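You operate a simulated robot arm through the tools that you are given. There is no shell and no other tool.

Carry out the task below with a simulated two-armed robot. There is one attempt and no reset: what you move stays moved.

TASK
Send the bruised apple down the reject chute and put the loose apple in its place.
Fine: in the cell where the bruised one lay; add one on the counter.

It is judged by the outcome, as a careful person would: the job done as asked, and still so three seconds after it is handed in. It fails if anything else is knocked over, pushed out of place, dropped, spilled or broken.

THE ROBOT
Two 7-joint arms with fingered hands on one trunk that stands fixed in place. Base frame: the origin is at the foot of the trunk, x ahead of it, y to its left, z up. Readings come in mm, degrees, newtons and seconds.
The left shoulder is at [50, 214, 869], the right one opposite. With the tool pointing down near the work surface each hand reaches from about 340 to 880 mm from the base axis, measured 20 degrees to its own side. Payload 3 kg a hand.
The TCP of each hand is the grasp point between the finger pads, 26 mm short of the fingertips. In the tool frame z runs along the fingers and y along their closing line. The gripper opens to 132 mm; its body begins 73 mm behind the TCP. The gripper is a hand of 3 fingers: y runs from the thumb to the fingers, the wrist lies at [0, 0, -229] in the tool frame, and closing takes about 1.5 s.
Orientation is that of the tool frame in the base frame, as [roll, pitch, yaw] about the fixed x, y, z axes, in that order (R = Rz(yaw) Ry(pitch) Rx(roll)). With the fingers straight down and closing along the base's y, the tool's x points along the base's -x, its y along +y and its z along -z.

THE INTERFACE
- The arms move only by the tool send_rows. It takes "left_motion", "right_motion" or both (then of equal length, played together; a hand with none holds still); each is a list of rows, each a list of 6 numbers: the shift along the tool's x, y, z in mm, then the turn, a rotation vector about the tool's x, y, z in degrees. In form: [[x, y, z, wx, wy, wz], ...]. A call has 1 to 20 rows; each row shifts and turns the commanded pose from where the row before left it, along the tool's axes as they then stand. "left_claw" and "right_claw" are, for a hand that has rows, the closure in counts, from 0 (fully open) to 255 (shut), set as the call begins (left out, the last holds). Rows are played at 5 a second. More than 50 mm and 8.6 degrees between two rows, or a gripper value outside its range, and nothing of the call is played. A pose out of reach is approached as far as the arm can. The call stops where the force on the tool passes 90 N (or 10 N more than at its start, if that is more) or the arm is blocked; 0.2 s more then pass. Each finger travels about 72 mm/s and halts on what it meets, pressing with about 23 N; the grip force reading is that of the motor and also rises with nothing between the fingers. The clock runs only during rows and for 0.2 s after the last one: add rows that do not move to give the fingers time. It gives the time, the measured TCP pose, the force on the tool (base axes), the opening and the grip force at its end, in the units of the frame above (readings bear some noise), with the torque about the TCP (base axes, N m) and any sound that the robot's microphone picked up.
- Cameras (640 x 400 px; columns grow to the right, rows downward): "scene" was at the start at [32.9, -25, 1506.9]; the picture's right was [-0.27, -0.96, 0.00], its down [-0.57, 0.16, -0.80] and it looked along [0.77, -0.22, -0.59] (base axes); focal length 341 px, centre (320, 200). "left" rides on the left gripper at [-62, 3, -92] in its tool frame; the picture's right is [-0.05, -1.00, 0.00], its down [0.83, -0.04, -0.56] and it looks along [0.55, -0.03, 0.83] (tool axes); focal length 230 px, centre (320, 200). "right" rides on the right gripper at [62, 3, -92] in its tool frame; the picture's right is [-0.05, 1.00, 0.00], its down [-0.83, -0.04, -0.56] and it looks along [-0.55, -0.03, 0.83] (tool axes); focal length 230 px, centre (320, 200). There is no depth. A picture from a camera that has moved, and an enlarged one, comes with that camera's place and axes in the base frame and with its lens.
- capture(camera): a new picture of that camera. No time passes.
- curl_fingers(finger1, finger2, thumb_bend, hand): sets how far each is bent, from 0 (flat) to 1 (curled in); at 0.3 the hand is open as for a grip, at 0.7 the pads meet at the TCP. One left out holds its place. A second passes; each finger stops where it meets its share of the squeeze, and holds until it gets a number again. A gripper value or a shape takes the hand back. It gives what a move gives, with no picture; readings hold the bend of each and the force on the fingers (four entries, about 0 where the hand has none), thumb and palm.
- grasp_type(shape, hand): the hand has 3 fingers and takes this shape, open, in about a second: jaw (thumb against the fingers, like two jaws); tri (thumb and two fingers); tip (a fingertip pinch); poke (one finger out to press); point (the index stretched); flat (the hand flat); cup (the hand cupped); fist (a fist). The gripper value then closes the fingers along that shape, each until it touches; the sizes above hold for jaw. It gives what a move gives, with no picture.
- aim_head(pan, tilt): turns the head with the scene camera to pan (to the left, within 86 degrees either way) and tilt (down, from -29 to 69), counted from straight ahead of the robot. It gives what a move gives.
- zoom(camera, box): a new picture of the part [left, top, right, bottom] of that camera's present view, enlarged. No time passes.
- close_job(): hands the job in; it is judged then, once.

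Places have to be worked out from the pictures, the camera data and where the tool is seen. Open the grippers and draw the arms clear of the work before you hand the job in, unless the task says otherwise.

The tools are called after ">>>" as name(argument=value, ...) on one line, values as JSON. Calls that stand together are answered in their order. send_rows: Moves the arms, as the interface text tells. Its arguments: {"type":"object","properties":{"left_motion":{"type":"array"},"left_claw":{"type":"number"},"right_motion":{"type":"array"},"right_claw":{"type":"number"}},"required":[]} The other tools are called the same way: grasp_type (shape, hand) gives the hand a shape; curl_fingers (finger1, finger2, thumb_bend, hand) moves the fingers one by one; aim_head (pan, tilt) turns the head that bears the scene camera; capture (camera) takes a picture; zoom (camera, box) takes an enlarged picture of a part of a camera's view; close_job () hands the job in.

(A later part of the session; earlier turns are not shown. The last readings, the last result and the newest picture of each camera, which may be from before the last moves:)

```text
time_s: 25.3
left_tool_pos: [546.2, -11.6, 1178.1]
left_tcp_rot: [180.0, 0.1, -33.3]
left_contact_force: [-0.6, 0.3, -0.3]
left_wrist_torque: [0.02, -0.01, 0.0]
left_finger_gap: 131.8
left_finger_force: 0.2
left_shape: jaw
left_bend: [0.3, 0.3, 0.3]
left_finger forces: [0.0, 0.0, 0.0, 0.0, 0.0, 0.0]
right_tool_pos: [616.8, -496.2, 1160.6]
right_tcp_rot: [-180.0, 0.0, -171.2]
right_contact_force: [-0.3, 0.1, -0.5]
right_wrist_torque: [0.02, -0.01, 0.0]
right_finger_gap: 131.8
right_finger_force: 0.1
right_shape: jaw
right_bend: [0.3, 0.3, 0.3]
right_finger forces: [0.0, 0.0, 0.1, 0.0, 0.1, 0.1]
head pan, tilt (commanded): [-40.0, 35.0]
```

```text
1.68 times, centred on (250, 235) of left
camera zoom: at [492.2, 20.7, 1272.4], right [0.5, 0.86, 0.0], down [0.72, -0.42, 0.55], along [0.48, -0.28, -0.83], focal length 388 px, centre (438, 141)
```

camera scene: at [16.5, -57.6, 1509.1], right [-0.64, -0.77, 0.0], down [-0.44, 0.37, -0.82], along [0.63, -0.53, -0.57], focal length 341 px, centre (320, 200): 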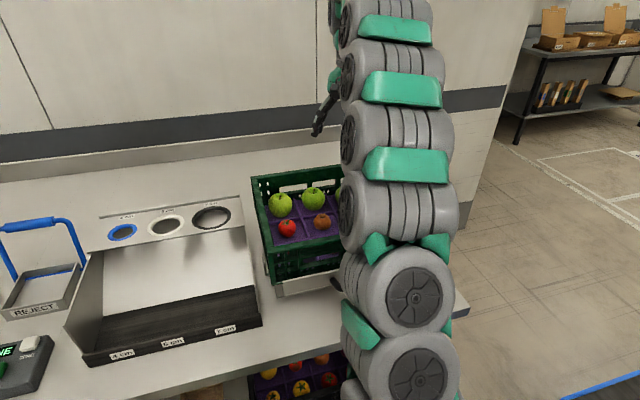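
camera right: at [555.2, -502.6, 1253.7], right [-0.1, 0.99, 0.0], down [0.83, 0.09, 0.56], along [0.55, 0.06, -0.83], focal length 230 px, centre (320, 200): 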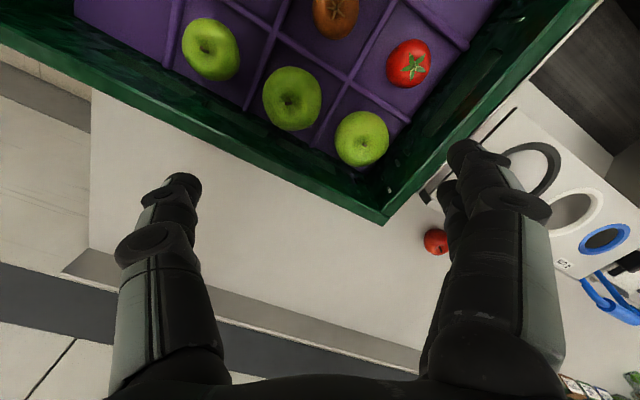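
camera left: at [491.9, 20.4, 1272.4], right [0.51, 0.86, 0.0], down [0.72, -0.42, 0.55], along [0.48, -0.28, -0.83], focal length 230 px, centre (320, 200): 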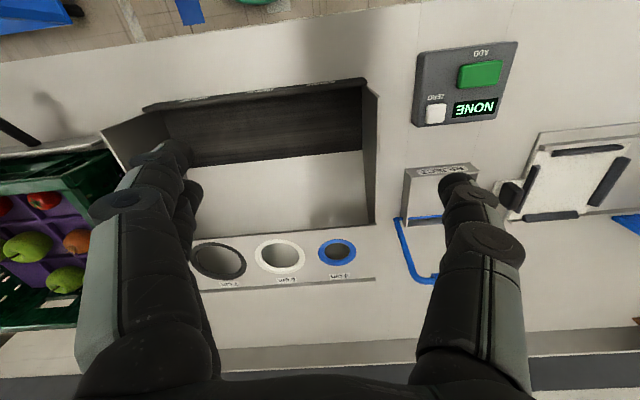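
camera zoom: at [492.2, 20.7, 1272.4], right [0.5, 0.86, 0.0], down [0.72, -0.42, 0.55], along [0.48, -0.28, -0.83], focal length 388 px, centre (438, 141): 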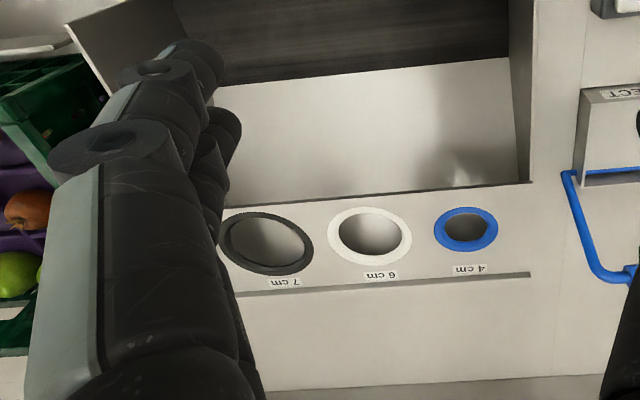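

The loose red apple (about 52 mm) lies behind the sizing board at roughly [847, -243, 926] in the base frame. First I study the reject chute: I bring the left hand to where its camera looks straight at the box.

>>> send_rows(left_motion=[[-6.5, -31.5, 0, 0, 0, -1.65], [-6.5, -31.5, 0, 0, 0, -1.65], [-6.5, -31.5, 0, 0, 0, -1.65], [-6.5, -31.5, 0, 0, 0, -1.65], [-6.5, -31.5, 0, 0, 0, -1.65], [-6.5, -31.5, 0, 0, 0, -1.65]])

>>> capture(camera="left")

>>> zoom(camera="left", box=[220, 80, 440, 300])

>>> aim_head(pan=0, tilt=40)

>>> capture(camera="scene")

>>> zoom(camera="scene", box=[200, 90, 400, 250])

```text
time_s: 26.7
left_tool_pos: [607.2, 173.0, 1177.9]
left_tcp_rot: [180.0, 0.0, -23.4]
left_contact_force: [0.2, 1.1, -0.2]
left_wrist_torque: [-0.04, 0.03, 0.01]
left_finger_gap: 131.9
left_finger_force: 0.1
left_shape: jaw
left_bend: [0.3, 0.3, 0.3]
left_finger forces: [0.1, 0.0, 0.0, 0.0, 0.0, 0.0]
right_tool_pos: [616.9, -495.8, 1160.6]
right_tcp_rot: [180.0, 0.0, -171.3]
right_contact_force: [0.2, 0.1, 0.5]
right_wrist_torque: [0.01, -0.01, 0.0]
right_finger_gap: 131.8
right_finger_force: 0.0
right_shape: jaw
right_bend: [0.3, 0.3, 0.3]
right_finger forces: [0.0, 0.0, 0.0, 0.1, 0.0, 0.1]
head pan, tilt (commanded): [-40.0, 35.0]
```

```text
taken
camera left: at [548.3, 195.7, 1272.4], right [0.35, 0.94, 0.0], down [0.78, -0.29, 0.55], along [0.52, -0.19, -0.83], focal length 230 px, centre (320, 200)
```

left: 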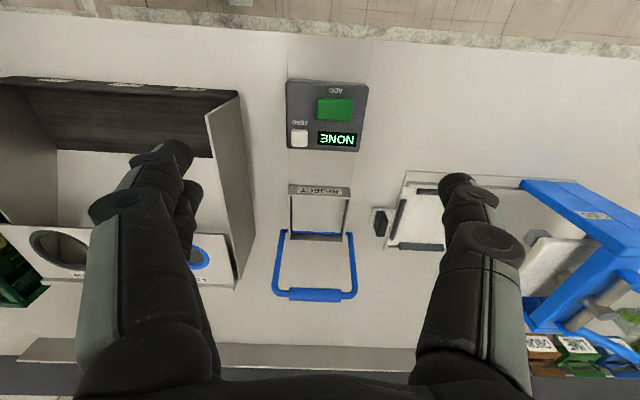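

```text
1.82 times, centred on (330, 190) of left
camera zoom: at [548.3, 195.7, 1272.4], right [0.35, 0.94, 0.0], down [0.78, -0.29, 0.55], along [0.52, -0.19, -0.83], focal length 418 px, centre (302, 218)
```

zoom: 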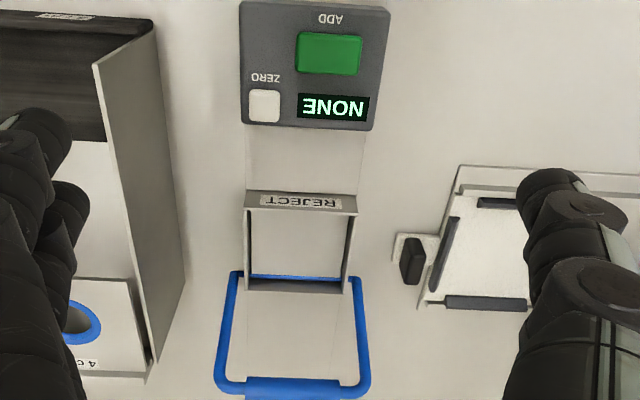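

```text
time_s: 27.8
left_tool_pos: [606.2, 174.1, 1178.9]
left_tcp_rot: [-180.0, 0.1, -23.4]
left_contact_force: [0.2, -0.4, 0.2]
left_wrist_torque: [0.01, 0.01, -0.01]
left_finger_gap: 132.1
left_finger_force: 0.1
left_shape: jaw
left_bend: [0.3, 0.3, 0.3]
left_finger forces: [0.0, 0.0, 0.0, 0.0, 0.1, 0.0]
right_tool_pos: [616.6, -497.4, 1161.6]
right_tcp_rot: [-180.0, 0.0, -171.3]
right_contact_force: [-0.5, 0.9, -0.9]
right_wrist_torque: [-0.03, -0.01, 0.0]
right_finger_gap: 132.1
right_finger_force: 0.1
right_shape: jaw
right_bend: [0.3, 0.3, 0.3]
right_finger forces: [0.1, 0.1, 0.0, 0.0, 0.0, 0.0]
head pan, tilt (commanded): [0.0, 40.0]
```

```text
taken
camera scene: at [34.0, -1.2, 1501.6], right [0.0, -1.0, 0.0], down [-0.64, 0.0, -0.77], along [0.77, 0.0, -0.64], focal length 341 px, centre (320, 200)
```

scene: 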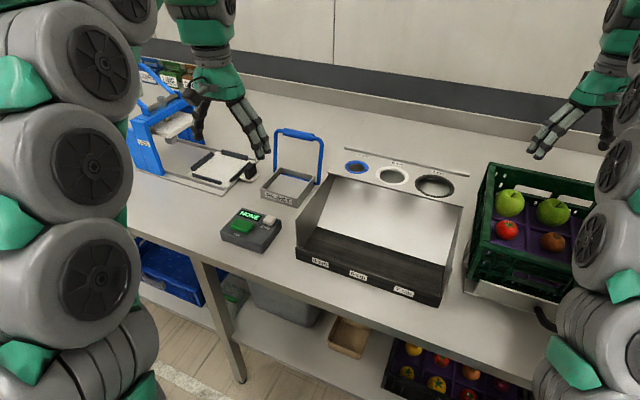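

```text
2.50 times, centred on (300, 170) of scene
camera zoom: at [34.0, -1.2, 1501.6], right [0.0, -1.0, 0.0], down [-0.64, 0.0, -0.77], along [0.77, 0.0, -0.64], focal length 851 px, centre (370, 275)
```

zoom: 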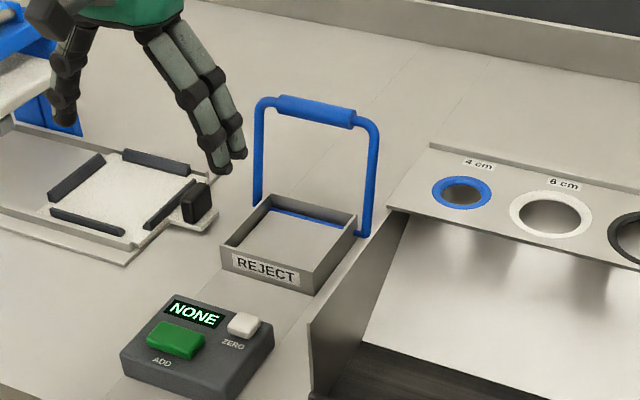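

The lever's bar is at about [889, 60, 1029], hinged at the rear of a box centred near [810, 94], and leans slightly back, so pulling it forward should drop the flap. I'll turn the left hand so it can grip the bar (closing across it) and tilt it forward 45°.

>>> send_rows(left_motion=[[0, 0, 0, 0, 0, -8.2], [0, 0, 0, 0, 0, -8.2], [0, 0, 0, 0, 0, -8.2], [0, 0, 0, 0, 0, -8.2], [0, 0, 0, 0, 0, -8.2], [0, 0, 0, 0, 0, -8.2], [0, 0, 0, 0, 0, -8.2], [0, 0, 0, 0, 0, -8.2], [0, 0, 0, 0, 0, -8.2], [0, 0, 0, 0, 0, -8.2], [0, 0, 0, 0, 0, -8.2]])

>>> send_rows(left_motion=[[0, 0, 0, -7.5, 0, 0], [0, 0, 0, -7.5, 0, 0], [0, 0, 0, -7.5, 0, 0], [0, 0, 0, -7.5, 0, 0], [0, 0, 0, -7.5, 0, 0], [0, 0, 0, -7.5, 0, 0]])

>>> capture(camera="left")

>>> capture(camera="scene")

```text
time_s: 30.2
left_tool_pos: [605.8, 173.6, 1177.7]
left_tcp_rot: [179.9, 0.0, 67.0]
left_contact_force: [-0.2, 0.5, -1.0]
left_wrist_torque: [0.0, 0.0, 0.0]
left_finger_gap: 132.1
left_finger_force: 0.0
left_shape: jaw
left_bend: [0.3, 0.3, 0.3]
left_finger forces: [0.1, 0.0, 0.0, 0.1, 0.0, 0.0]
right_tool_pos: [616.3, -497.0, 1160.5]
right_tcp_rot: [-179.9, 0.0, -171.4]
right_contact_force: [-0.7, 0.9, 0.0]
right_wrist_torque: [-0.01, 0.01, 0.02]
right_finger_gap: 132.1
right_finger_force: 0.0
right_shape: jaw
right_bend: [0.3, 0.3, 0.3]
right_finger forces: [0.0, 0.0, 0.0, 0.1, 0.0, 0.0]
head pan, tilt (commanded): [0.0, 40.0]
```

```text
time_s: 31.6
left_tool_pos: [605.4, 173.8, 1178.2]
left_tcp_rot: [134.7, 0.0, 66.7]
left_contact_force: [-0.5, -0.5, 0.4]
left_wrist_torque: [-0.03, -0.02, 0.0]
left_finger_gap: 131.7
left_finger_force: 0.0
left_shape: jaw
left_bend: [0.3, 0.3, 0.3]
left_finger forces: [0.0, 0.0, 0.1, 0.0, 0.0, 0.0]
right_tool_pos: [616.4, -496.9, 1159.7]
right_tcp_rot: [180.0, -0.1, -171.2]
right_contact_force: [0.9, 0.1, 0.2]
right_wrist_torque: [0.02, -0.01, 0.01]
right_finger_gap: 132.0
right_finger_force: 0.0
right_shape: jaw
right_bend: [0.3, 0.3, 0.3]
right_finger forces: [0.0, 0.0, 0.0, 0.0, 0.0, 0.0]
head pan, tilt (commanded): [0.0, 40.0]
```

```text
taken
camera left: at [522.2, 142.4, 1247.0], right [-0.67, 0.23, -0.71], down [-0.06, 0.93, 0.36], along [0.74, 0.29, -0.61], focal length 230 px, centre (320, 200)
```

left: 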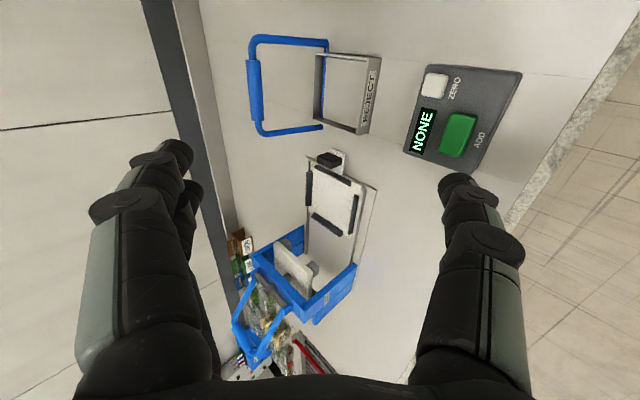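

```text
taken
camera scene: at [34.0, -1.1, 1501.6], right [0.0, -1.0, 0.0], down [-0.64, 0.0, -0.77], along [0.77, 0.0, -0.64], focal length 341 px, centre (320, 200)
```

scene: 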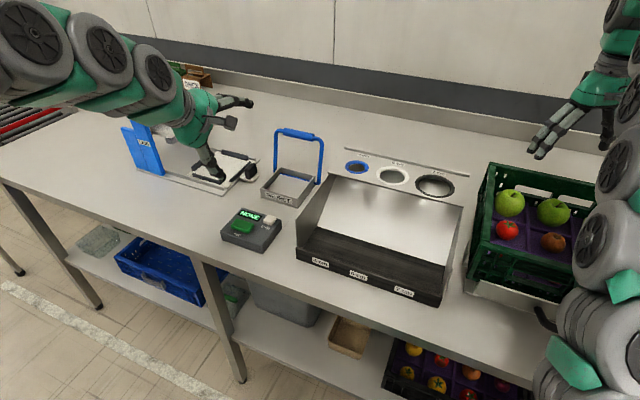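

The bar triangulates again to about [892, 60, 1027]. I move the left hand to 80 mm short of the bar along its approach line and check.

>>> send_rows(left_motion=[[1.1, 13.8, 30.4, 0, 0, 0], [1.1, 13.8, 30.4, 0, 0, 0], [1.1, 13.8, 30.4, 0, 0, 0], [1.1, 13.8, 30.4, 0, 0, 0], [1.1, 13.8, 30.4, 0, 0, 0], [1.1, 13.8, 30.4, 0, 0, 0], [1.1, 13.8, 30.4, 0, 0, 0], [1.1, 13.8, 30.4, 0, 0, 0]])

>>> capture(camera="left")

>>> zoom(camera="scene", box=[200, 90, 400, 250])

```text
time_s: 33.4
left_tool_pos: [840.7, 82.5, 1084.9]
left_tcp_rot: [135.0, 0.1, 66.8]
left_contact_force: [-0.1, 0.1, 0.3]
left_wrist_torque: [0.02, 0.03, -0.01]
left_finger_gap: 132.0
left_finger_force: 0.0
left_shape: jaw
left_bend: [0.3, 0.3, 0.3]
left_finger forces: [0.1, 0.0, 0.0, 0.0, 0.0, 0.1]
right_tool_pos: [616.6, -494.4, 1162.0]
right_tcp_rot: [179.9, 0.1, -171.3]
right_contact_force: [-0.7, -0.2, -0.1]
right_wrist_torque: [0.0, 0.0, 0.0]
right_finger_gap: 131.8
right_finger_force: 0.0
right_shape: jaw
right_bend: [0.3, 0.3, 0.3]
right_finger forces: [0.0, 0.0, 0.0, 0.0, 0.1, 0.1]
head pan, tilt (commanded): [0.0, 40.0]
```

```text
taken
camera left: at [757.3, 51.3, 1152.9], right [-0.67, 0.23, -0.71], down [-0.06, 0.93, 0.36], along [0.74, 0.29, -0.61], focal length 230 px, centre (320, 200)
```

left: 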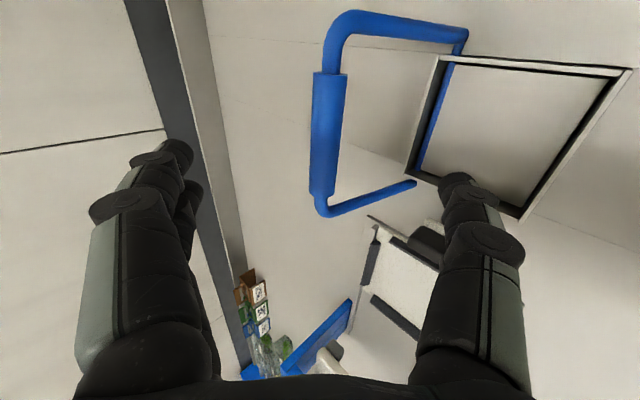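

```text
2.50 times, centred on (300, 170) of scene
camera zoom: at [34.1, -1.1, 1501.6], right [0.0, -1.0, 0.0], down [-0.64, 0.0, -0.77], along [0.77, 0.0, -0.64], focal length 851 px, centre (370, 275)
```

zoom: 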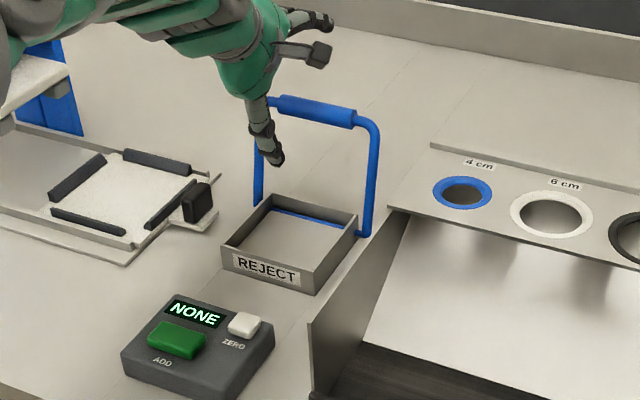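

The bar lies right on the approach line between the fingers. I advance 80 mm and then close on the bar.

>>> send_rows(left_motion=[[0, -1, 20, 0, 0, 0], [0, -1, 20, 0, 0, 0], [0, -1, 20, 0, 0, 0], [0, 0, 22, 0, 0, 0]])

>>> capture(camera="left")

```text
time_s: 34.4
left_tool_pos: [890.4, 61.0, 1025.7]
left_tcp_rot: [135.1, 0.0, 66.8]
left_contact_force: [0.8, 0.4, 0.3]
left_wrist_torque: [-0.01, 0.05, 0.01]
left_finger_gap: 131.7
left_finger_force: 0.0
left_shape: jaw
left_bend: [0.3, 0.3, 0.3]
left_finger forces: [0.0, 0.0, 0.0, 0.0, 0.0, 0.0]
right_tool_pos: [616.6, -495.8, 1160.8]
right_tcp_rot: [179.9, 0.0, -171.3]
right_contact_force: [-0.5, 0.5, 1.1]
right_wrist_torque: [0.0, 0.02, 0.0]
right_finger_gap: 131.9
right_finger_force: 0.0
right_shape: jaw
right_bend: [0.3, 0.3, 0.3]
right_finger forces: [0.0, 0.1, 0.1, 0.1, 0.1, 0.1]
head pan, tilt (commanded): [0.0, 40.0]
```

```text
taken
camera left: at [806.6, 29.6, 1094.4], right [-0.67, 0.23, -0.71], down [-0.06, 0.93, 0.36], along [0.74, 0.29, -0.61], focal length 230 px, centre (320, 200)
```

left: 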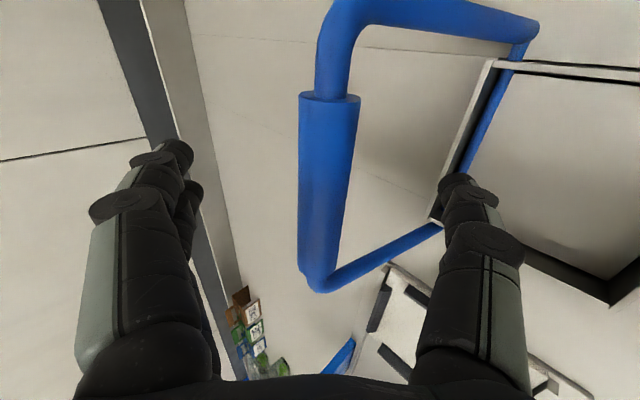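

The bar sits at the grasp point. I close the left hand on it.

>>> send_rows(left_motion=[[0, 0, 0, 0, 0, 0], [0, 0, 0, 0, 0, 0], [0, 0, 0, 0, 0, 0], [0, 0, 0, 0, 0, 0], [0, 0, 0, 0, 0, 0], [0, 0, 0, 0, 0, 0], [0, 0, 0, 0, 0, 0], [0, 0, 0, 0, 0, 0]], left_claw=255)

>>> capture(camera="left")

>>> zoom(camera="scene", box=[200, 90, 400, 250])

```text
time_s: 36.2
left_tool_pos: [889.3, 60.7, 1024.9]
left_tcp_rot: [135.1, -0.1, 66.7]
left_contact_force: [-1.0, 0.7, -10.7]
left_wrist_torque: [0.0, 0.02, -0.05]
left_finger_gap: 0.1
left_finger_force: 22.8
left_shape: jaw
left_bend: [0.68, 0.68, 0.73]
left_finger forces: [7.8, 7.6, 0.0, 0.0, 21.9, 0.0]
right_tool_pos: [617.0, -496.1, 1161.0]
right_tcp_rot: [180.0, 0.0, -171.3]
right_contact_force: [-0.1, -0.5, -0.1]
right_wrist_torque: [0.03, 0.04, 0.0]
right_finger_gap: 131.7
right_finger_force: 0.2
right_shape: jaw
right_bend: [0.3, 0.3, 0.3]
right_finger forces: [0.1, 0.0, 0.0, 0.1, 0.1, 0.1]
head pan, tilt (commanded): [0.0, 40.0]
```

```text
taken
camera left: at [806.3, 29.7, 1093.6], right [-0.67, 0.23, -0.7], down [-0.06, 0.93, 0.36], along [0.74, 0.29, -0.61], focal length 230 px, centre (320, 200)
```

left: 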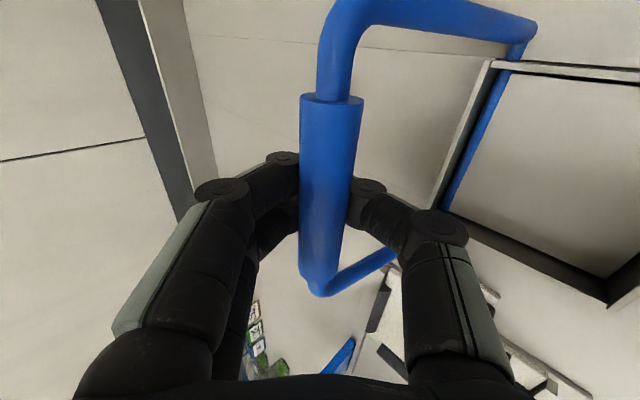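

```text
2.50 times, centred on (300, 170) of scene
camera zoom: at [34.2, -1.1, 1501.6], right [0.0, -1.0, 0.0], down [-0.64, 0.0, -0.77], along [0.77, 0.0, -0.64], focal length 851 px, centre (370, 275)
```

zoom: 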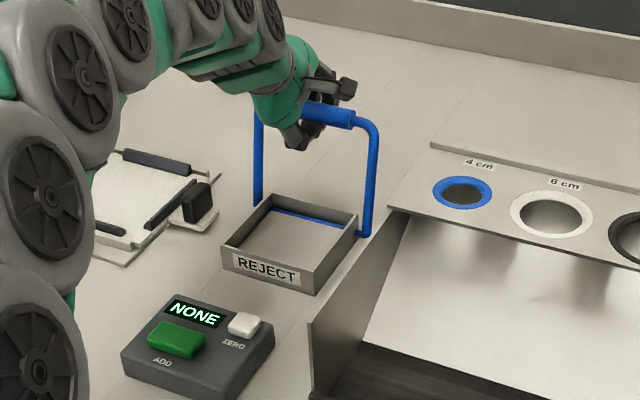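

The fingers loop right round the bar. I pull it gently about 10–15° toward the robot along its arc and watch the force.

>>> send_rows(left_motion=[[0, -6.2, -9.5, 0, 0, 0], [0, -6.2, -9.5, 0, 0, 0], [0, -7.7, -8.3, 0, 0, 0]])

>>> zoom(camera="scene", box=[200, 90, 400, 250])

>>> capture(camera="left")

```text
time_s: 37.0
left_tool_pos: [859.8, 73.5, 1028.4]
left_tcp_rot: [135.2, 0.0, 66.9]
left_contact_force: [3.9, -0.8, -21.6]
left_wrist_torque: [-0.08, -0.24, -0.01]
left_finger_gap: 0.3
left_finger_force: 23.1
left_shape: jaw
left_bend: [0.68, 0.69, 0.72]
left_finger forces: [6.0, 6.0, 0.1, 0.0, 30.1, 0.0]
right_tool_pos: [617.7, -496.0, 1160.6]
right_tcp_rot: [179.9, 0.0, -171.3]
right_contact_force: [-0.3, -0.2, 0.3]
right_wrist_torque: [-0.01, -0.04, 0.03]
right_finger_gap: 131.9
right_finger_force: 0.1
right_shape: jaw
right_bend: [0.3, 0.3, 0.3]
right_finger forces: [0.0, 0.0, 0.2, 0.0, 0.0, 0.0]
head pan, tilt (commanded): [0.0, 40.0]
```

```text
2.50 times, centred on (300, 170) of scene
camera zoom: at [34.4, -1.1, 1501.6], right [0.0, -1.0, 0.0], down [-0.64, 0.0, -0.77], along [0.77, 0.0, -0.64], focal length 851 px, centre (370, 275)
```

zoom: 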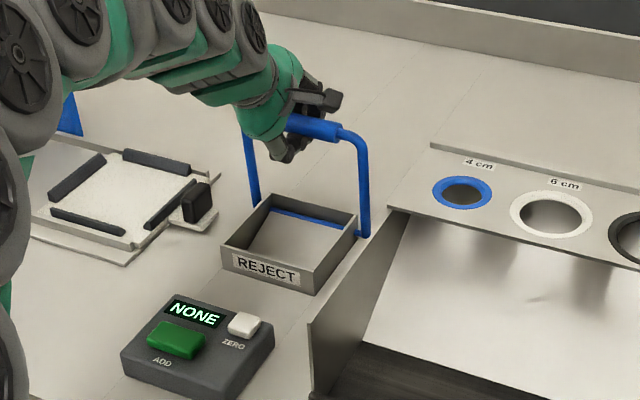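

```text
taken
camera left: at [776.2, 42.9, 1097.0], right [-0.67, 0.23, -0.7], down [-0.06, 0.93, 0.36], along [0.74, 0.29, -0.61], focal length 230 px, centre (320, 200)
```

left: 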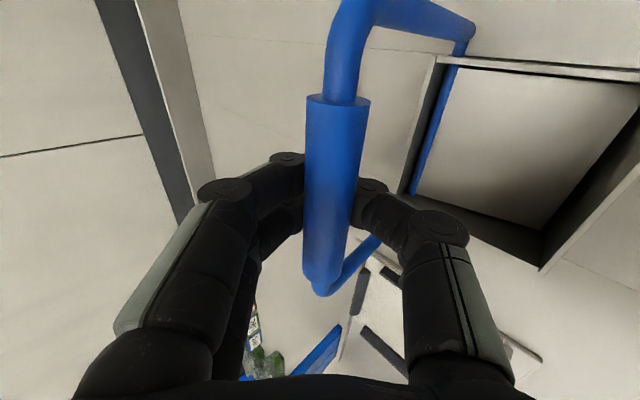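

Pulling the bar forward tips the flap's front edge down, as hoped, with little force. I continue along the arc to about 60° to learn its travel.

>>> send_rows(left_motion=[[0, -7.8, -8.2, 0, 0, 0], [0, -9.1, -6.9, 0, 0, 0], [0, -9.1, -6.9, 0, 0, 0], [0, -10.1, -5.1, 0, 0, 0], [0, -10.1, -5.1, 0, 0, 0], [0, -10.9, -3.3, 0, 0, 0], [0, -10.9, -3.3, 0, 0, 0]])

>>> zoom(camera="scene", box=[200, 90, 400, 250])

>>> capture(camera="left")

```text
time_s: 38.6
left_tool_pos: [791.7, 103.6, 1008.6]
left_tcp_rot: [135.0, 0.0, 66.9]
left_contact_force: [35.7, -9.9, -41.1]
left_wrist_torque: [-0.24, -0.61, 0.01]
left_finger_gap: 0.0
left_finger_force: 22.8
left_shape: jaw
left_bend: [0.64, 0.65, 0.66]
left_finger forces: [12.6, 12.6, 0.0, 0.0, 33.0, 0.1]
right_tool_pos: [619.3, -496.0, 1160.2]
right_tcp_rot: [179.9, -0.1, -171.3]
right_contact_force: [-0.5, 0.1, 0.4]
right_wrist_torque: [-0.01, -0.03, 0.02]
right_finger_gap: 131.9
right_finger_force: 0.0
right_shape: jaw
right_bend: [0.3, 0.3, 0.3]
right_finger forces: [0.0, 0.0, 0.0, 0.0, 0.1, 0.0]
head pan, tilt (commanded): [0.0, 40.0]
```

```text
2.50 times, centred on (300, 170) of scene
camera zoom: at [35.3, -1.2, 1501.6], right [0.0, -1.0, 0.0], down [-0.64, 0.0, -0.77], along [0.77, 0.0, -0.64], focal length 851 px, centre (370, 275)
```

zoom: 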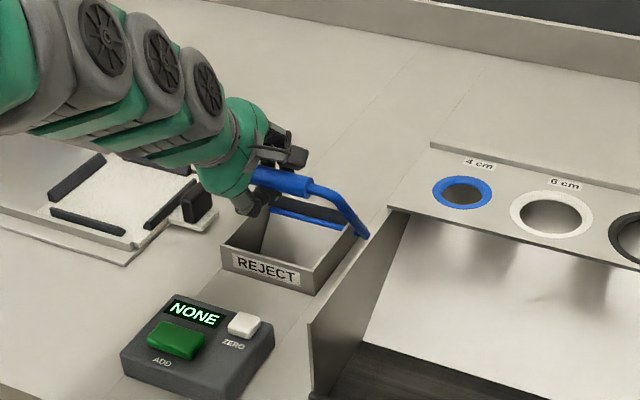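

```text
taken
camera left: at [707.4, 72.7, 1076.5], right [-0.67, 0.23, -0.71], down [-0.06, 0.93, 0.36], along [0.74, 0.29, -0.61], focal length 230 px, centre (320, 200)
```

left: 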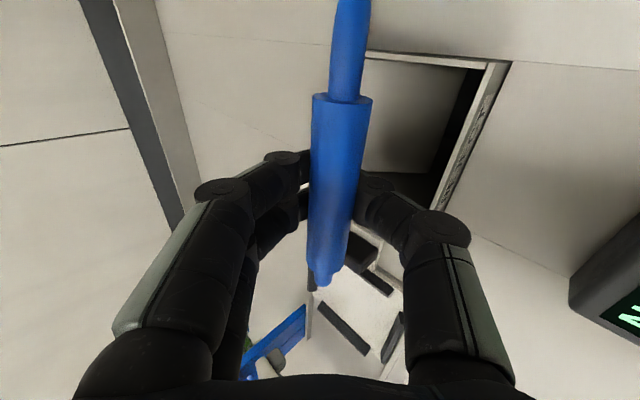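

At about 49° the flap is well down into a dark shaft; force is modest. I continue to about 65–70° to find its end stop.

>>> send_rows(left_motion=[[0, -11.3, -1.4, 0, 0, 0], [0, -11.3, -1.4, 0, 0, 0], [0, -11.3, 0.6, 0, 0, 0], [0, -11.3, 0.6, 0, 0, 0]])

>>> zoom(camera="scene", box=[200, 90, 400, 250])

>>> capture(camera="left")

```text
time_s: 39.6
left_tool_pos: [761.0, 117.0, 977.8]
left_tcp_rot: [135.0, 0.0, 66.7]
left_contact_force: [32.7, -15.1, -19.4]
left_wrist_torque: [-0.23, -0.54, -0.05]
left_finger_gap: 0.1
left_finger_force: 23.1
left_shape: jaw
left_bend: [0.64, 0.65, 0.67]
left_finger forces: [12.0, 11.9, 0.0, 0.1, 28.1, 0.0]
right_tool_pos: [616.6, -496.3, 1160.5]
right_tcp_rot: [-180.0, 0.0, -171.3]
right_contact_force: [0.2, -0.8, 0.4]
right_wrist_torque: [0.0, 0.03, -0.03]
right_finger_gap: 131.9
right_finger_force: 0.0
right_shape: jaw
right_bend: [0.3, 0.3, 0.3]
right_finger forces: [0.0, 0.1, 0.0, 0.0, 0.0, 0.1]
head pan, tilt (commanded): [0.0, 40.0]
```

```text
2.50 times, centred on (300, 170) of scene
camera zoom: at [34.8, -1.3, 1501.6], right [0.0, -1.0, 0.0], down [-0.64, 0.0, -0.77], along [0.77, 0.0, -0.64], focal length 851 px, centre (370, 275)
```

zoom: 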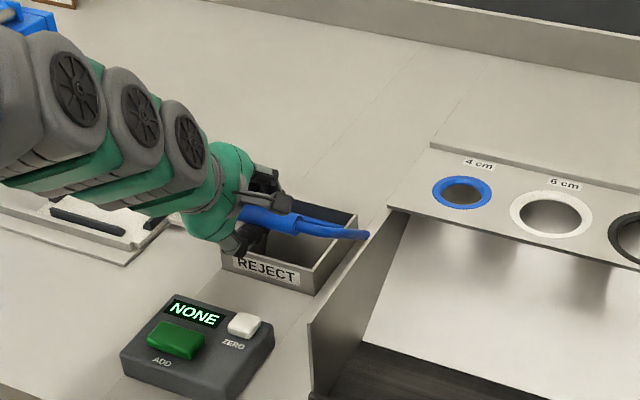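

```text
taken
camera left: at [677.8, 86.1, 1046.6], right [-0.67, 0.23, -0.71], down [-0.06, 0.93, 0.36], along [0.74, 0.29, -0.61], focal length 230 px, centre (320, 200)
```

left: 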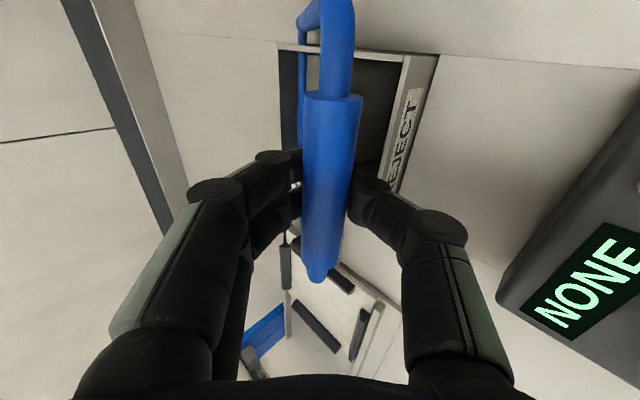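

The lever swings freely to about 70° and pulls back toward closed, so it is sprung. I return it along the same arc to rest.

>>> send_rows(left_motion=[[0, 11.3, -0.6, 0, 0, 0], [0, 11.3, -0.6, 0, 0, 0], [0, 11.3, 1.4, 0, 0, 0], [0, 11.3, 1.4, 0, 0, 0], [0, 10.9, 3.3, 0, 0, 0], [0, 10.9, 3.3, 0, 0, 0], [0, 10.1, 5.1, 0, 0, 0], [0, 10.1, 5.1, 0, 0, 0], [0, 9.1, 6.9, 0, 0, 0], [0, 9.1, 6.9, 0, 0, 0], [0, 7.8, 8.2, 0, 0, 0], [0, 7.7, 8.3, 0, 0, 0], [0, 6.2, 9.5, 0, 0, 0], [0, 6.2, 9.5, 0, 0, 0]])

>>> zoom(camera="scene", box=[200, 90, 400, 250])

```text
time_s: 42.6
left_tool_pos: [890.1, 60.7, 1025.5]
left_tcp_rot: [135.0, 0.0, 66.8]
left_contact_force: [-6.0, -5.6, -17.0]
left_wrist_torque: [0.02, 0.05, -0.01]
left_finger_gap: 0.2
left_finger_force: 23.4
left_shape: jaw
left_bend: [0.67, 0.67, 0.74]
left_finger forces: [8.6, 8.9, 0.1, 0.0, 20.5, 0.0]
right_tool_pos: [617.5, -496.5, 1160.3]
right_tcp_rot: [180.0, 0.0, -171.3]
right_contact_force: [0.2, 0.0, -0.7]
right_wrist_torque: [0.0, -0.01, 0.0]
right_finger_gap: 132.0
right_finger_force: 0.0
right_shape: jaw
right_bend: [0.3, 0.3, 0.3]
right_finger forces: [0.0, 0.0, 0.0, 0.0, 0.1, 0.0]
head pan, tilt (commanded): [0.0, 40.0]
```

```text
2.50 times, centred on (300, 170) of scene
camera zoom: at [34.2, -1.2, 1501.6], right [0.0, -1.0, 0.0], down [-0.64, 0.0, -0.77], along [0.77, 0.0, -0.64], focal length 851 px, centre (370, 275)
```

zoom: 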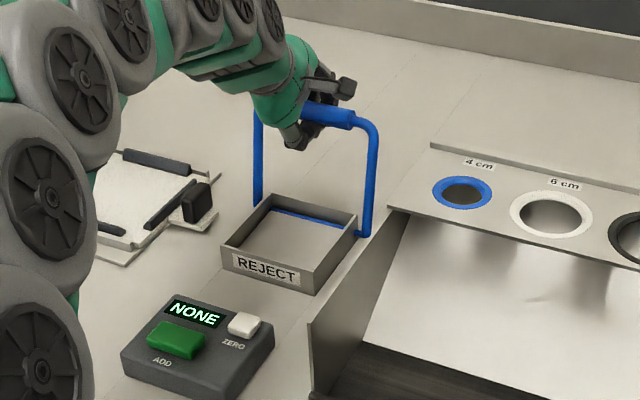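

Back at rest. I open the left hand and draw it back and to the left, keeping its orientation for the next pull.

>>> send_rows(left_motion=[[0, 0, 0, 0, 0, 0], [0, 0, 0, 0, 0, 0], [0, 0, 0, 0, 0, 0], [0, 0, 0, 0, 0, 0], [0, 0, 0, 0, 0, 0], [0, 0, 0, 0, 0, 0], [0, 0, 0, 0, 0, 0], [0, 0, 0, 0, 0, 0]], left_claw=0)

>>> send_rows(left_motion=[[0, 1, -20, 0, 0, 0], [0, 1, -20, 0, 0, 0], [0, 1, -20, 0, 0, 0], [0, 0, -22, 0, 0, 0], [15, -13.8, -30.4, 0, 0, 0], [15, -13.8, -30.4, 0, 0, 0], [15, -13.8, -30.4, 0, 0, 0], [15, -13.8, -30.4, 0, 0, 0], [15, -13.8, -30.4, 0, 0, 0], [15, -13.8, -30.4, 0, 0, 0], [15, -13.8, -30.4, 0, 0, 0], [15, -13.8, -30.4, 0, 0, 0]])

>>> capture(camera="scene")

>>> zoom(camera="left", box=[180, 0, 500, 200])

```text
time_s: 44.4
left_tool_pos: [890.8, 61.4, 1024.4]
left_tcp_rot: [135.0, 0.0, 66.9]
left_contact_force: [-0.3, -0.1, 1.1]
left_wrist_torque: [0.01, 0.0, 0.02]
left_finger_gap: 131.9
left_finger_force: 0.0
left_shape: jaw
left_bend: [0.3, 0.3, 0.3]
left_finger forces: [0.0, 0.1, 0.0, 0.1, 0.0, 0.0]
right_tool_pos: [616.6, -496.7, 1161.0]
right_tcp_rot: [179.9, 0.1, -171.3]
right_contact_force: [0.4, -0.1, 0.2]
right_wrist_torque: [0.0, 0.0, 0.01]
right_finger_gap: 131.7
right_finger_force: 0.2
right_shape: jaw
right_bend: [0.3, 0.3, 0.3]
right_finger forces: [0.0, 0.0, 0.0, 0.0, 0.1, 0.0]
head pan, tilt (commanded): [0.0, 40.0]
```

```text
time_s: 47.0
left_tool_pos: [655.1, 291.5, 1177.8]
left_tcp_rot: [135.1, 0.0, 66.8]
left_contact_force: [-0.8, -0.5, 0.4]
left_wrist_torque: [-0.03, 0.01, 0.03]
left_finger_gap: 131.9
left_finger_force: 0.0
left_shape: jaw
left_bend: [0.3, 0.3, 0.3]
left_finger forces: [0.0, 0.0, 0.0, 0.0, 0.1, 0.0]
right_tool_pos: [617.2, -496.0, 1161.5]
right_tcp_rot: [180.0, 0.0, -171.4]
right_contact_force: [-0.7, 0.8, 0.2]
right_wrist_torque: [-0.02, 0.01, 0.02]
right_finger_gap: 131.8
right_finger_force: 0.0
right_shape: jaw
right_bend: [0.3, 0.3, 0.3]
right_finger forces: [0.0, 0.1, 0.0, 0.0, 0.1, 0.0]
head pan, tilt (commanded): [0.0, 40.0]
```

```text
taken
camera scene: at [34.0, -1.1, 1501.6], right [0.0, -1.0, 0.0], down [-0.64, 0.0, -0.77], along [0.77, 0.0, -0.64], focal length 341 px, centre (320, 200)
```

scene: 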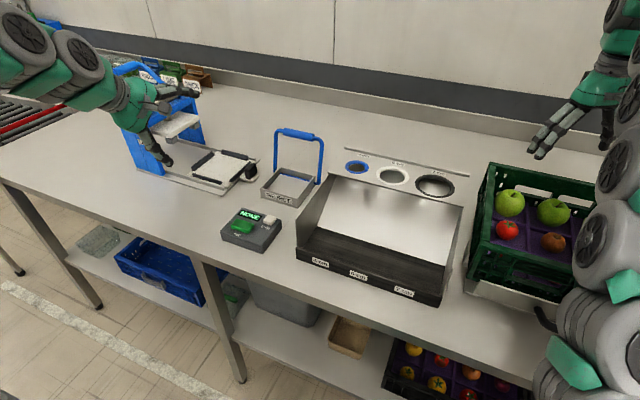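

```text
2.00 times, centred on (340, 100) of left
camera zoom: at [571.7, 260.9, 1247.0], right [-0.67, 0.23, -0.71], down [-0.06, 0.93, 0.36], along [0.74, 0.29, -0.61], focal length 460 px, centre (280, 400)
```

zoom: 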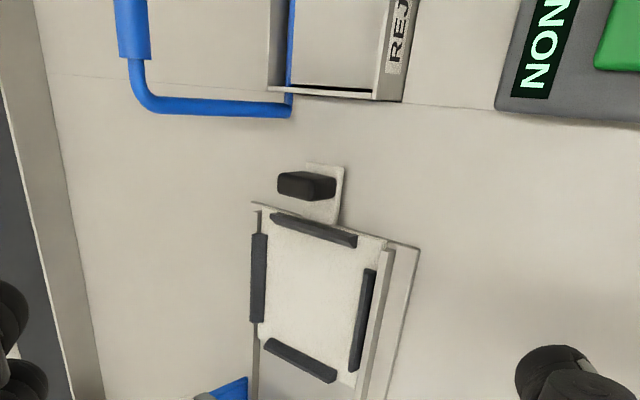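

The chute works: fruit goes on the flap, pull the lever, the flap drops. Now for the bruised apple (about [448, -648, 989], ~54 mm): I bring the right hand above it and turn it so the thumb comes in from the front and the fingers from the empty cell behind.

>>> send_rows(right_motion=[[23, -16.1, 1.4, 0, 0, 0], [23, -16.1, 1.4, 0, 0, 0], [23, -16.1, 1.4, 0, 0, 0], [23, -16.1, 1.4, 0, 0, 0], [23, -16.1, 1.4, 0, 0, 0], [23, -16.1, 1.4, 0, 0, 0], [23, -16.1, 1.4, 0, 0, 0], [23, -16.1, 1.4, 0, 0, 0]])

>>> send_rows(right_motion=[[0, 0, 0, 0, 0, 8.13], [0, 0, 0, 0, 0, 8.13], [0, 0, 0, 0, 0, 8.13], [0, 0, 0, 0, 0, 8.13], [0, 0, 0, 0, 0, 8.13], [0, 0, 0, 0, 0, 8.13], [0, 0, 0, 0, 0, 8.13], [0, 0, 0, 0, 0, 8.13], [0, 0, 0, 0, 0, 8.13], [0, 0, 0, 0, 0, 8.13], [0, 0, 0, 0, 0, 8.13], [0, 0, 0, 0, 0, 8.13], [0, 0, 0, 0, 0, 8.13], [0, 0, 0, 0, 0, 8.13], [0, 0, 0, 0, 0, 8.13]])

>>> capture(camera="right")

>>> aim_head(pan=-30, tilt=35)

>>> capture(camera="scene")

```text
time_s: 48.8
left_tool_pos: [654.9, 291.7, 1178.2]
left_tcp_rot: [134.9, 0.0, 66.7]
left_contact_force: [0.2, 0.1, 0.0]
left_wrist_torque: [0.0, -0.03, -0.06]
left_finger_gap: 131.9
left_finger_force: 0.0
left_shape: jaw
left_bend: [0.3, 0.3, 0.3]
left_finger forces: [0.0, 0.0, 0.0, 0.1, 0.0, 0.0]
right_tool_pos: [453.2, -651.4, 1148.1]
right_tcp_rot: [180.0, 0.0, -171.2]
right_contact_force: [-0.1, 0.4, -0.9]
right_wrist_torque: [0.02, 0.01, 0.03]
right_finger_gap: 131.8
right_finger_force: 0.0
right_shape: jaw
right_bend: [0.3, 0.3, 0.3]
right_finger forces: [0.0, 0.1, 0.1, 0.1, 0.0, 0.1]
head pan, tilt (commanded): [0.0, 40.0]
```

```text
time_s: 52.0
left_tool_pos: [655.7, 291.1, 1177.6]
left_tcp_rot: [135.1, -0.1, 66.8]
left_contact_force: [-1.2, 0.4, 0.3]
left_wrist_torque: [0.0, -0.03, -0.06]
left_finger_gap: 131.8
left_finger_force: 0.0
left_shape: jaw
left_bend: [0.3, 0.3, 0.3]
left_finger forces: [0.0, 0.0, 0.1, 0.1, 0.1, 0.0]
right_tool_pos: [454.7, -652.8, 1149.9]
right_tcp_rot: [180.0, 0.0, 66.7]
right_contact_force: [-0.1, 0.6, 0.6]
right_wrist_torque: [0.02, -0.02, 0.01]
right_finger_gap: 131.8
right_finger_force: 0.1
right_shape: jaw
right_bend: [0.3, 0.3, 0.3]
right_finger forces: [0.1, 0.0, 0.0, 0.0, 0.1, 0.1]
head pan, tilt (commanded): [0.0, 40.0]
```

```text
taken
camera right: at [481.4, -597.0, 1242.4], right [0.9, -0.44, 0.0], down [-0.37, -0.75, 0.56], along [-0.25, -0.5, -0.83], focal length 230 px, centre (320, 200)
```

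right: 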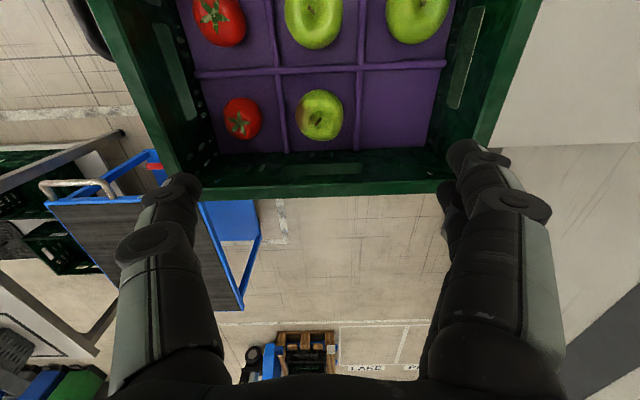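

```text
time_s: 53.0
left_tool_pos: [655.3, 291.8, 1178.6]
left_tcp_rot: [135.0, 0.0, 66.8]
left_contact_force: [-0.2, 0.4, 0.1]
left_wrist_torque: [-0.01, -0.01, 0.01]
left_finger_gap: 132.1
left_finger_force: 0.1
left_shape: jaw
left_bend: [0.3, 0.3, 0.3]
left_finger forces: [0.0, 0.1, 0.1, 0.0, 0.0, 0.0]
right_tool_pos: [454.2, -651.4, 1149.3]
right_tcp_rot: [-179.9, -0.1, 66.8]
right_contact_force: [-1.3, -0.8, 0.0]
right_wrist_torque: [-0.04, 0.03, 0.02]
right_finger_gap: 132.1
right_finger_force: 0.1
right_shape: jaw
right_bend: [0.3, 0.3, 0.3]
right_finger forces: [0.1, 0.1, 0.1, 0.0, 0.1, 0.1]
head pan, tilt (commanded): [-30.0, 35.0]
```

```text
taken
camera scene: at [25.3, -45.1, 1509.1], right [-0.5, -0.87, 0.0], down [-0.5, 0.29, -0.82], along [0.71, -0.41, -0.57], focal length 341 px, centre (320, 200)
```

scene: 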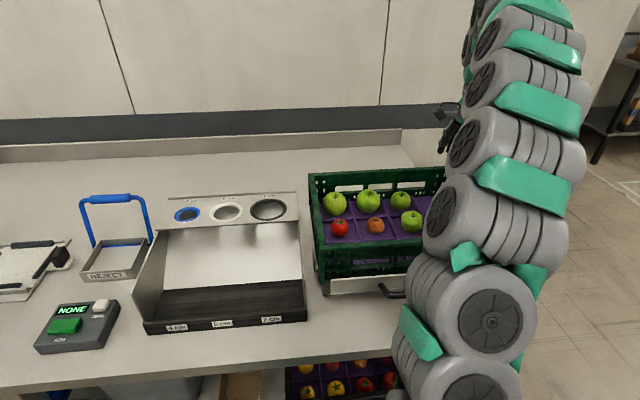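

The apple sits right under the hand (≈[451, -650]); its gap to the tomato in front is about 36 mm. I pre-close to about 75 mm and lower part way, then look.

>>> send_rows(right_motion=[[0, 0, 0, 0, 0, 0], [0, 0, 0, 0, 0, 0], [0, 0, 0, 0, 0, 0], [0, 0, 25, 0, 0, 0], [0, 0, 25, 0, 0, 0], [0, 0, 25, 0, 0, 0], [0, 0, 20, 0, 0, 0]], right_claw=112)

>>> capture(camera="right")

```text
time_s: 54.5
left_tool_pos: [654.2, 292.2, 1178.7]
left_tcp_rot: [134.9, 0.0, 67.0]
left_contact_force: [0.7, -1.1, 0.6]
left_wrist_torque: [0.0, 0.01, -0.04]
left_finger_gap: 131.7
left_finger_force: 0.2
left_shape: jaw
left_bend: [0.3, 0.3, 0.3]
left_finger forces: [0.0, 0.0, 0.1, 0.0, 0.1, 0.0]
right_tool_pos: [454.3, -651.7, 1053.6]
right_tcp_rot: [-180.0, 0.0, 66.7]
right_contact_force: [-0.3, -0.2, 0.8]
right_wrist_torque: [0.03, 0.03, 0.02]
right_finger_gap: 74.3
right_finger_force: 0.0
right_shape: jaw
right_bend: [0.72, 0.72, 0.7]
right_finger forces: [0.0, 0.1, 0.0, 0.0, 0.0, 0.0]
head pan, tilt (commanded): [-30.0, 35.0]
```

```text
taken
camera right: at [481.8, -597.1, 1146.5], right [0.9, -0.44, 0.0], down [-0.37, -0.75, 0.56], along [-0.24, -0.5, -0.83], focal length 230 px, centre (320, 200)
```

right: 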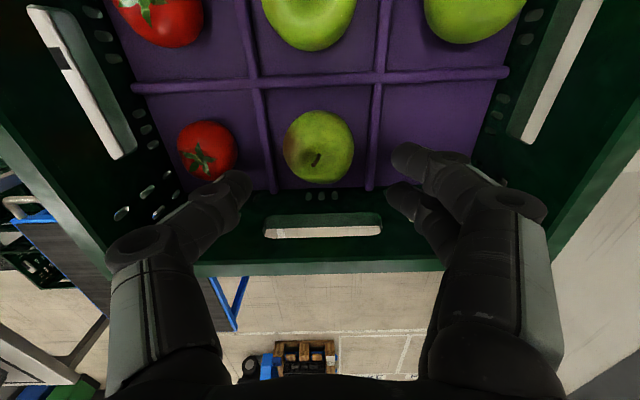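

Aligned: thumb will pass between apple and tomato with ~9 mm each side. I lower to TCP z ≈ 999 and close on the apple.

>>> send_rows(right_motion=[[0, 0, 20, 0, 0, 0], [0, 0, 20, 0, 0, 0], [0, 0, 14, 0, 0, 0]])

>>> capture(camera="right")

```text
time_s: 55.4
left_tool_pos: [654.7, 291.7, 1178.4]
left_tcp_rot: [135.0, 0.1, 66.8]
left_contact_force: [0.6, -1.3, -0.5]
left_wrist_torque: [-0.04, 0.03, 0.0]
left_finger_gap: 131.9
left_finger_force: 0.1
left_shape: jaw
left_bend: [0.3, 0.3, 0.3]
left_finger forces: [0.0, 0.1, 0.0, 0.0, 0.0, 0.1]
right_tool_pos: [455.3, -652.1, 999.8]
right_tcp_rot: [179.9, 0.1, 66.8]
right_contact_force: [-0.7, 0.0, 0.5]
right_wrist_torque: [0.0, 0.0, -0.03]
right_finger_gap: 74.3
right_finger_force: 0.2
right_shape: jaw
right_bend: [0.72, 0.72, 0.7]
right_finger forces: [0.0, 0.1, 0.1, 0.1, 0.1, 0.1]
head pan, tilt (commanded): [-30.0, 35.0]
```

```text
taken
camera right: at [482.3, -596.9, 1092.2], right [0.9, -0.44, 0.0], down [-0.37, -0.75, 0.56], along [-0.24, -0.5, -0.83], focal length 230 px, centre (320, 200)
```

right: 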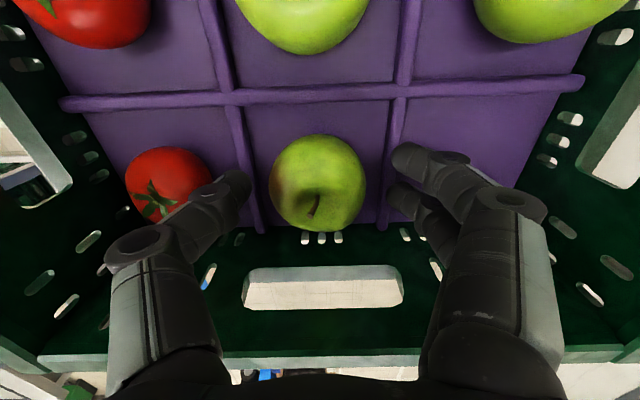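

No contact and the apple is centred between thumb and fingers. I close the right hand on it.

>>> send_rows(right_motion=[[0, 0, 0, 0, 0, 0], [0, 0, 0, 0, 0, 0], [0, 0, 0, 0, 0, 0], [0, 0, 0, 0, 0, 0], [0, 0, 0, 0, 0, 0], [0, 0, 0, 0, 0, 0]], right_claw=255)

>>> capture(camera="right")

```text
time_s: 56.8
left_tool_pos: [655.6, 292.4, 1178.3]
left_tcp_rot: [135.1, 0.0, 66.8]
left_contact_force: [0.4, -0.5, -0.6]
left_wrist_torque: [0.03, 0.02, -0.01]
left_finger_gap: 131.8
left_finger_force: 0.0
left_shape: jaw
left_bend: [0.3, 0.3, 0.3]
left_finger forces: [0.1, 0.1, 0.0, 0.0, 0.0, 0.1]
right_tool_pos: [455.8, -652.7, 1000.2]
right_tcp_rot: [-179.9, 0.0, 66.8]
right_contact_force: [0.3, 0.2, -0.4]
right_wrist_torque: [-0.01, 0.01, 0.02]
right_finger_gap: 44.5
right_finger_force: 23.0
right_shape: jaw
right_bend: [0.74, 0.74, 0.7]
right_finger forces: [10.7, 10.2, 0.1, 0.0, 20.7, 0.0]
head pan, tilt (commanded): [-30.0, 35.0]
```

```text
taken
camera right: at [482.2, -596.8, 1092.6], right [0.9, -0.44, 0.0], down [-0.37, -0.75, 0.56], along [-0.24, -0.5, -0.83], focal length 230 px, centre (320, 200)
```

right: 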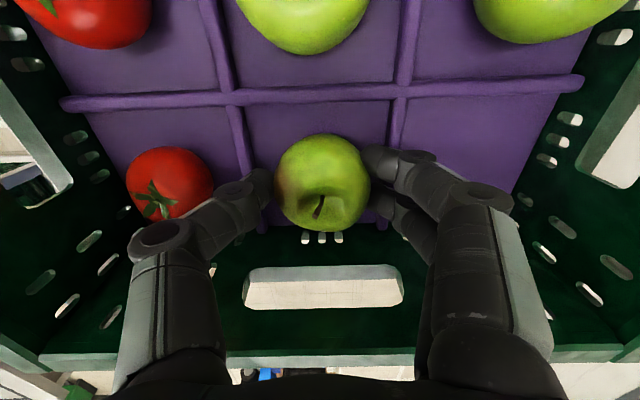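

Held (44.5 mm gap, both sides loaded). I lift it straight up out of the crate.

>>> send_rows(right_motion=[[0, 0, -10, 0, 0, 0], [0, 0, -15, 0, 0, 0], [0, 0, -20, 0, 0, 0], [0, 0, -25, 0, 0, 0], [0, 0, -25, 0, 0, 0], [0, 0, -25, 0, 0, 0], [0, 0, -25, 0, 0, 0]])

>>> capture(camera="right")

```text
time_s: 58.4
left_tool_pos: [655.7, 291.4, 1177.8]
left_tcp_rot: [135.1, 0.0, 66.8]
left_contact_force: [-0.2, 0.0, -0.2]
left_wrist_torque: [0.02, -0.01, 0.0]
left_finger_gap: 131.8
left_finger_force: 0.1
left_shape: jaw
left_bend: [0.3, 0.3, 0.3]
left_finger forces: [0.1, 0.0, 0.1, 0.1, 0.0, 0.1]
right_tool_pos: [455.3, -649.5, 1144.2]
right_tcp_rot: [180.0, 0.0, 66.7]
right_contact_force: [0.6, 1.0, -0.5]
right_wrist_torque: [-0.01, 0.01, 0.01]
right_finger_gap: 44.4
right_finger_force: 22.6
right_shape: jaw
right_bend: [0.74, 0.74, 0.7]
right_finger forces: [11.2, 10.8, 0.1, 0.0, 20.7, 0.0]
head pan, tilt (commanded): [-30.0, 35.0]
```

```text
taken
camera right: at [481.9, -594.8, 1237.3], right [0.9, -0.44, 0.0], down [-0.37, -0.75, 0.56], along [-0.24, -0.5, -0.83], focal length 230 px, centre (320, 200)
```

right: 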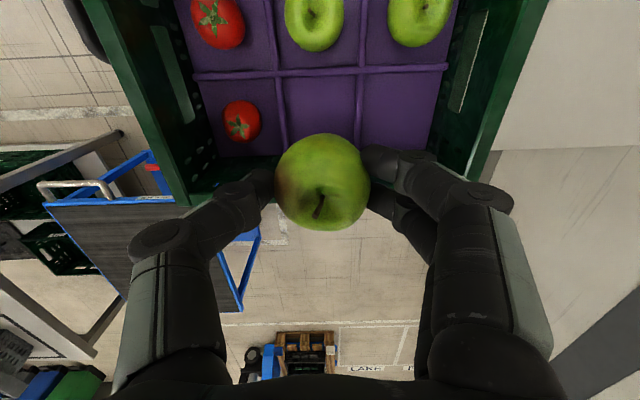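

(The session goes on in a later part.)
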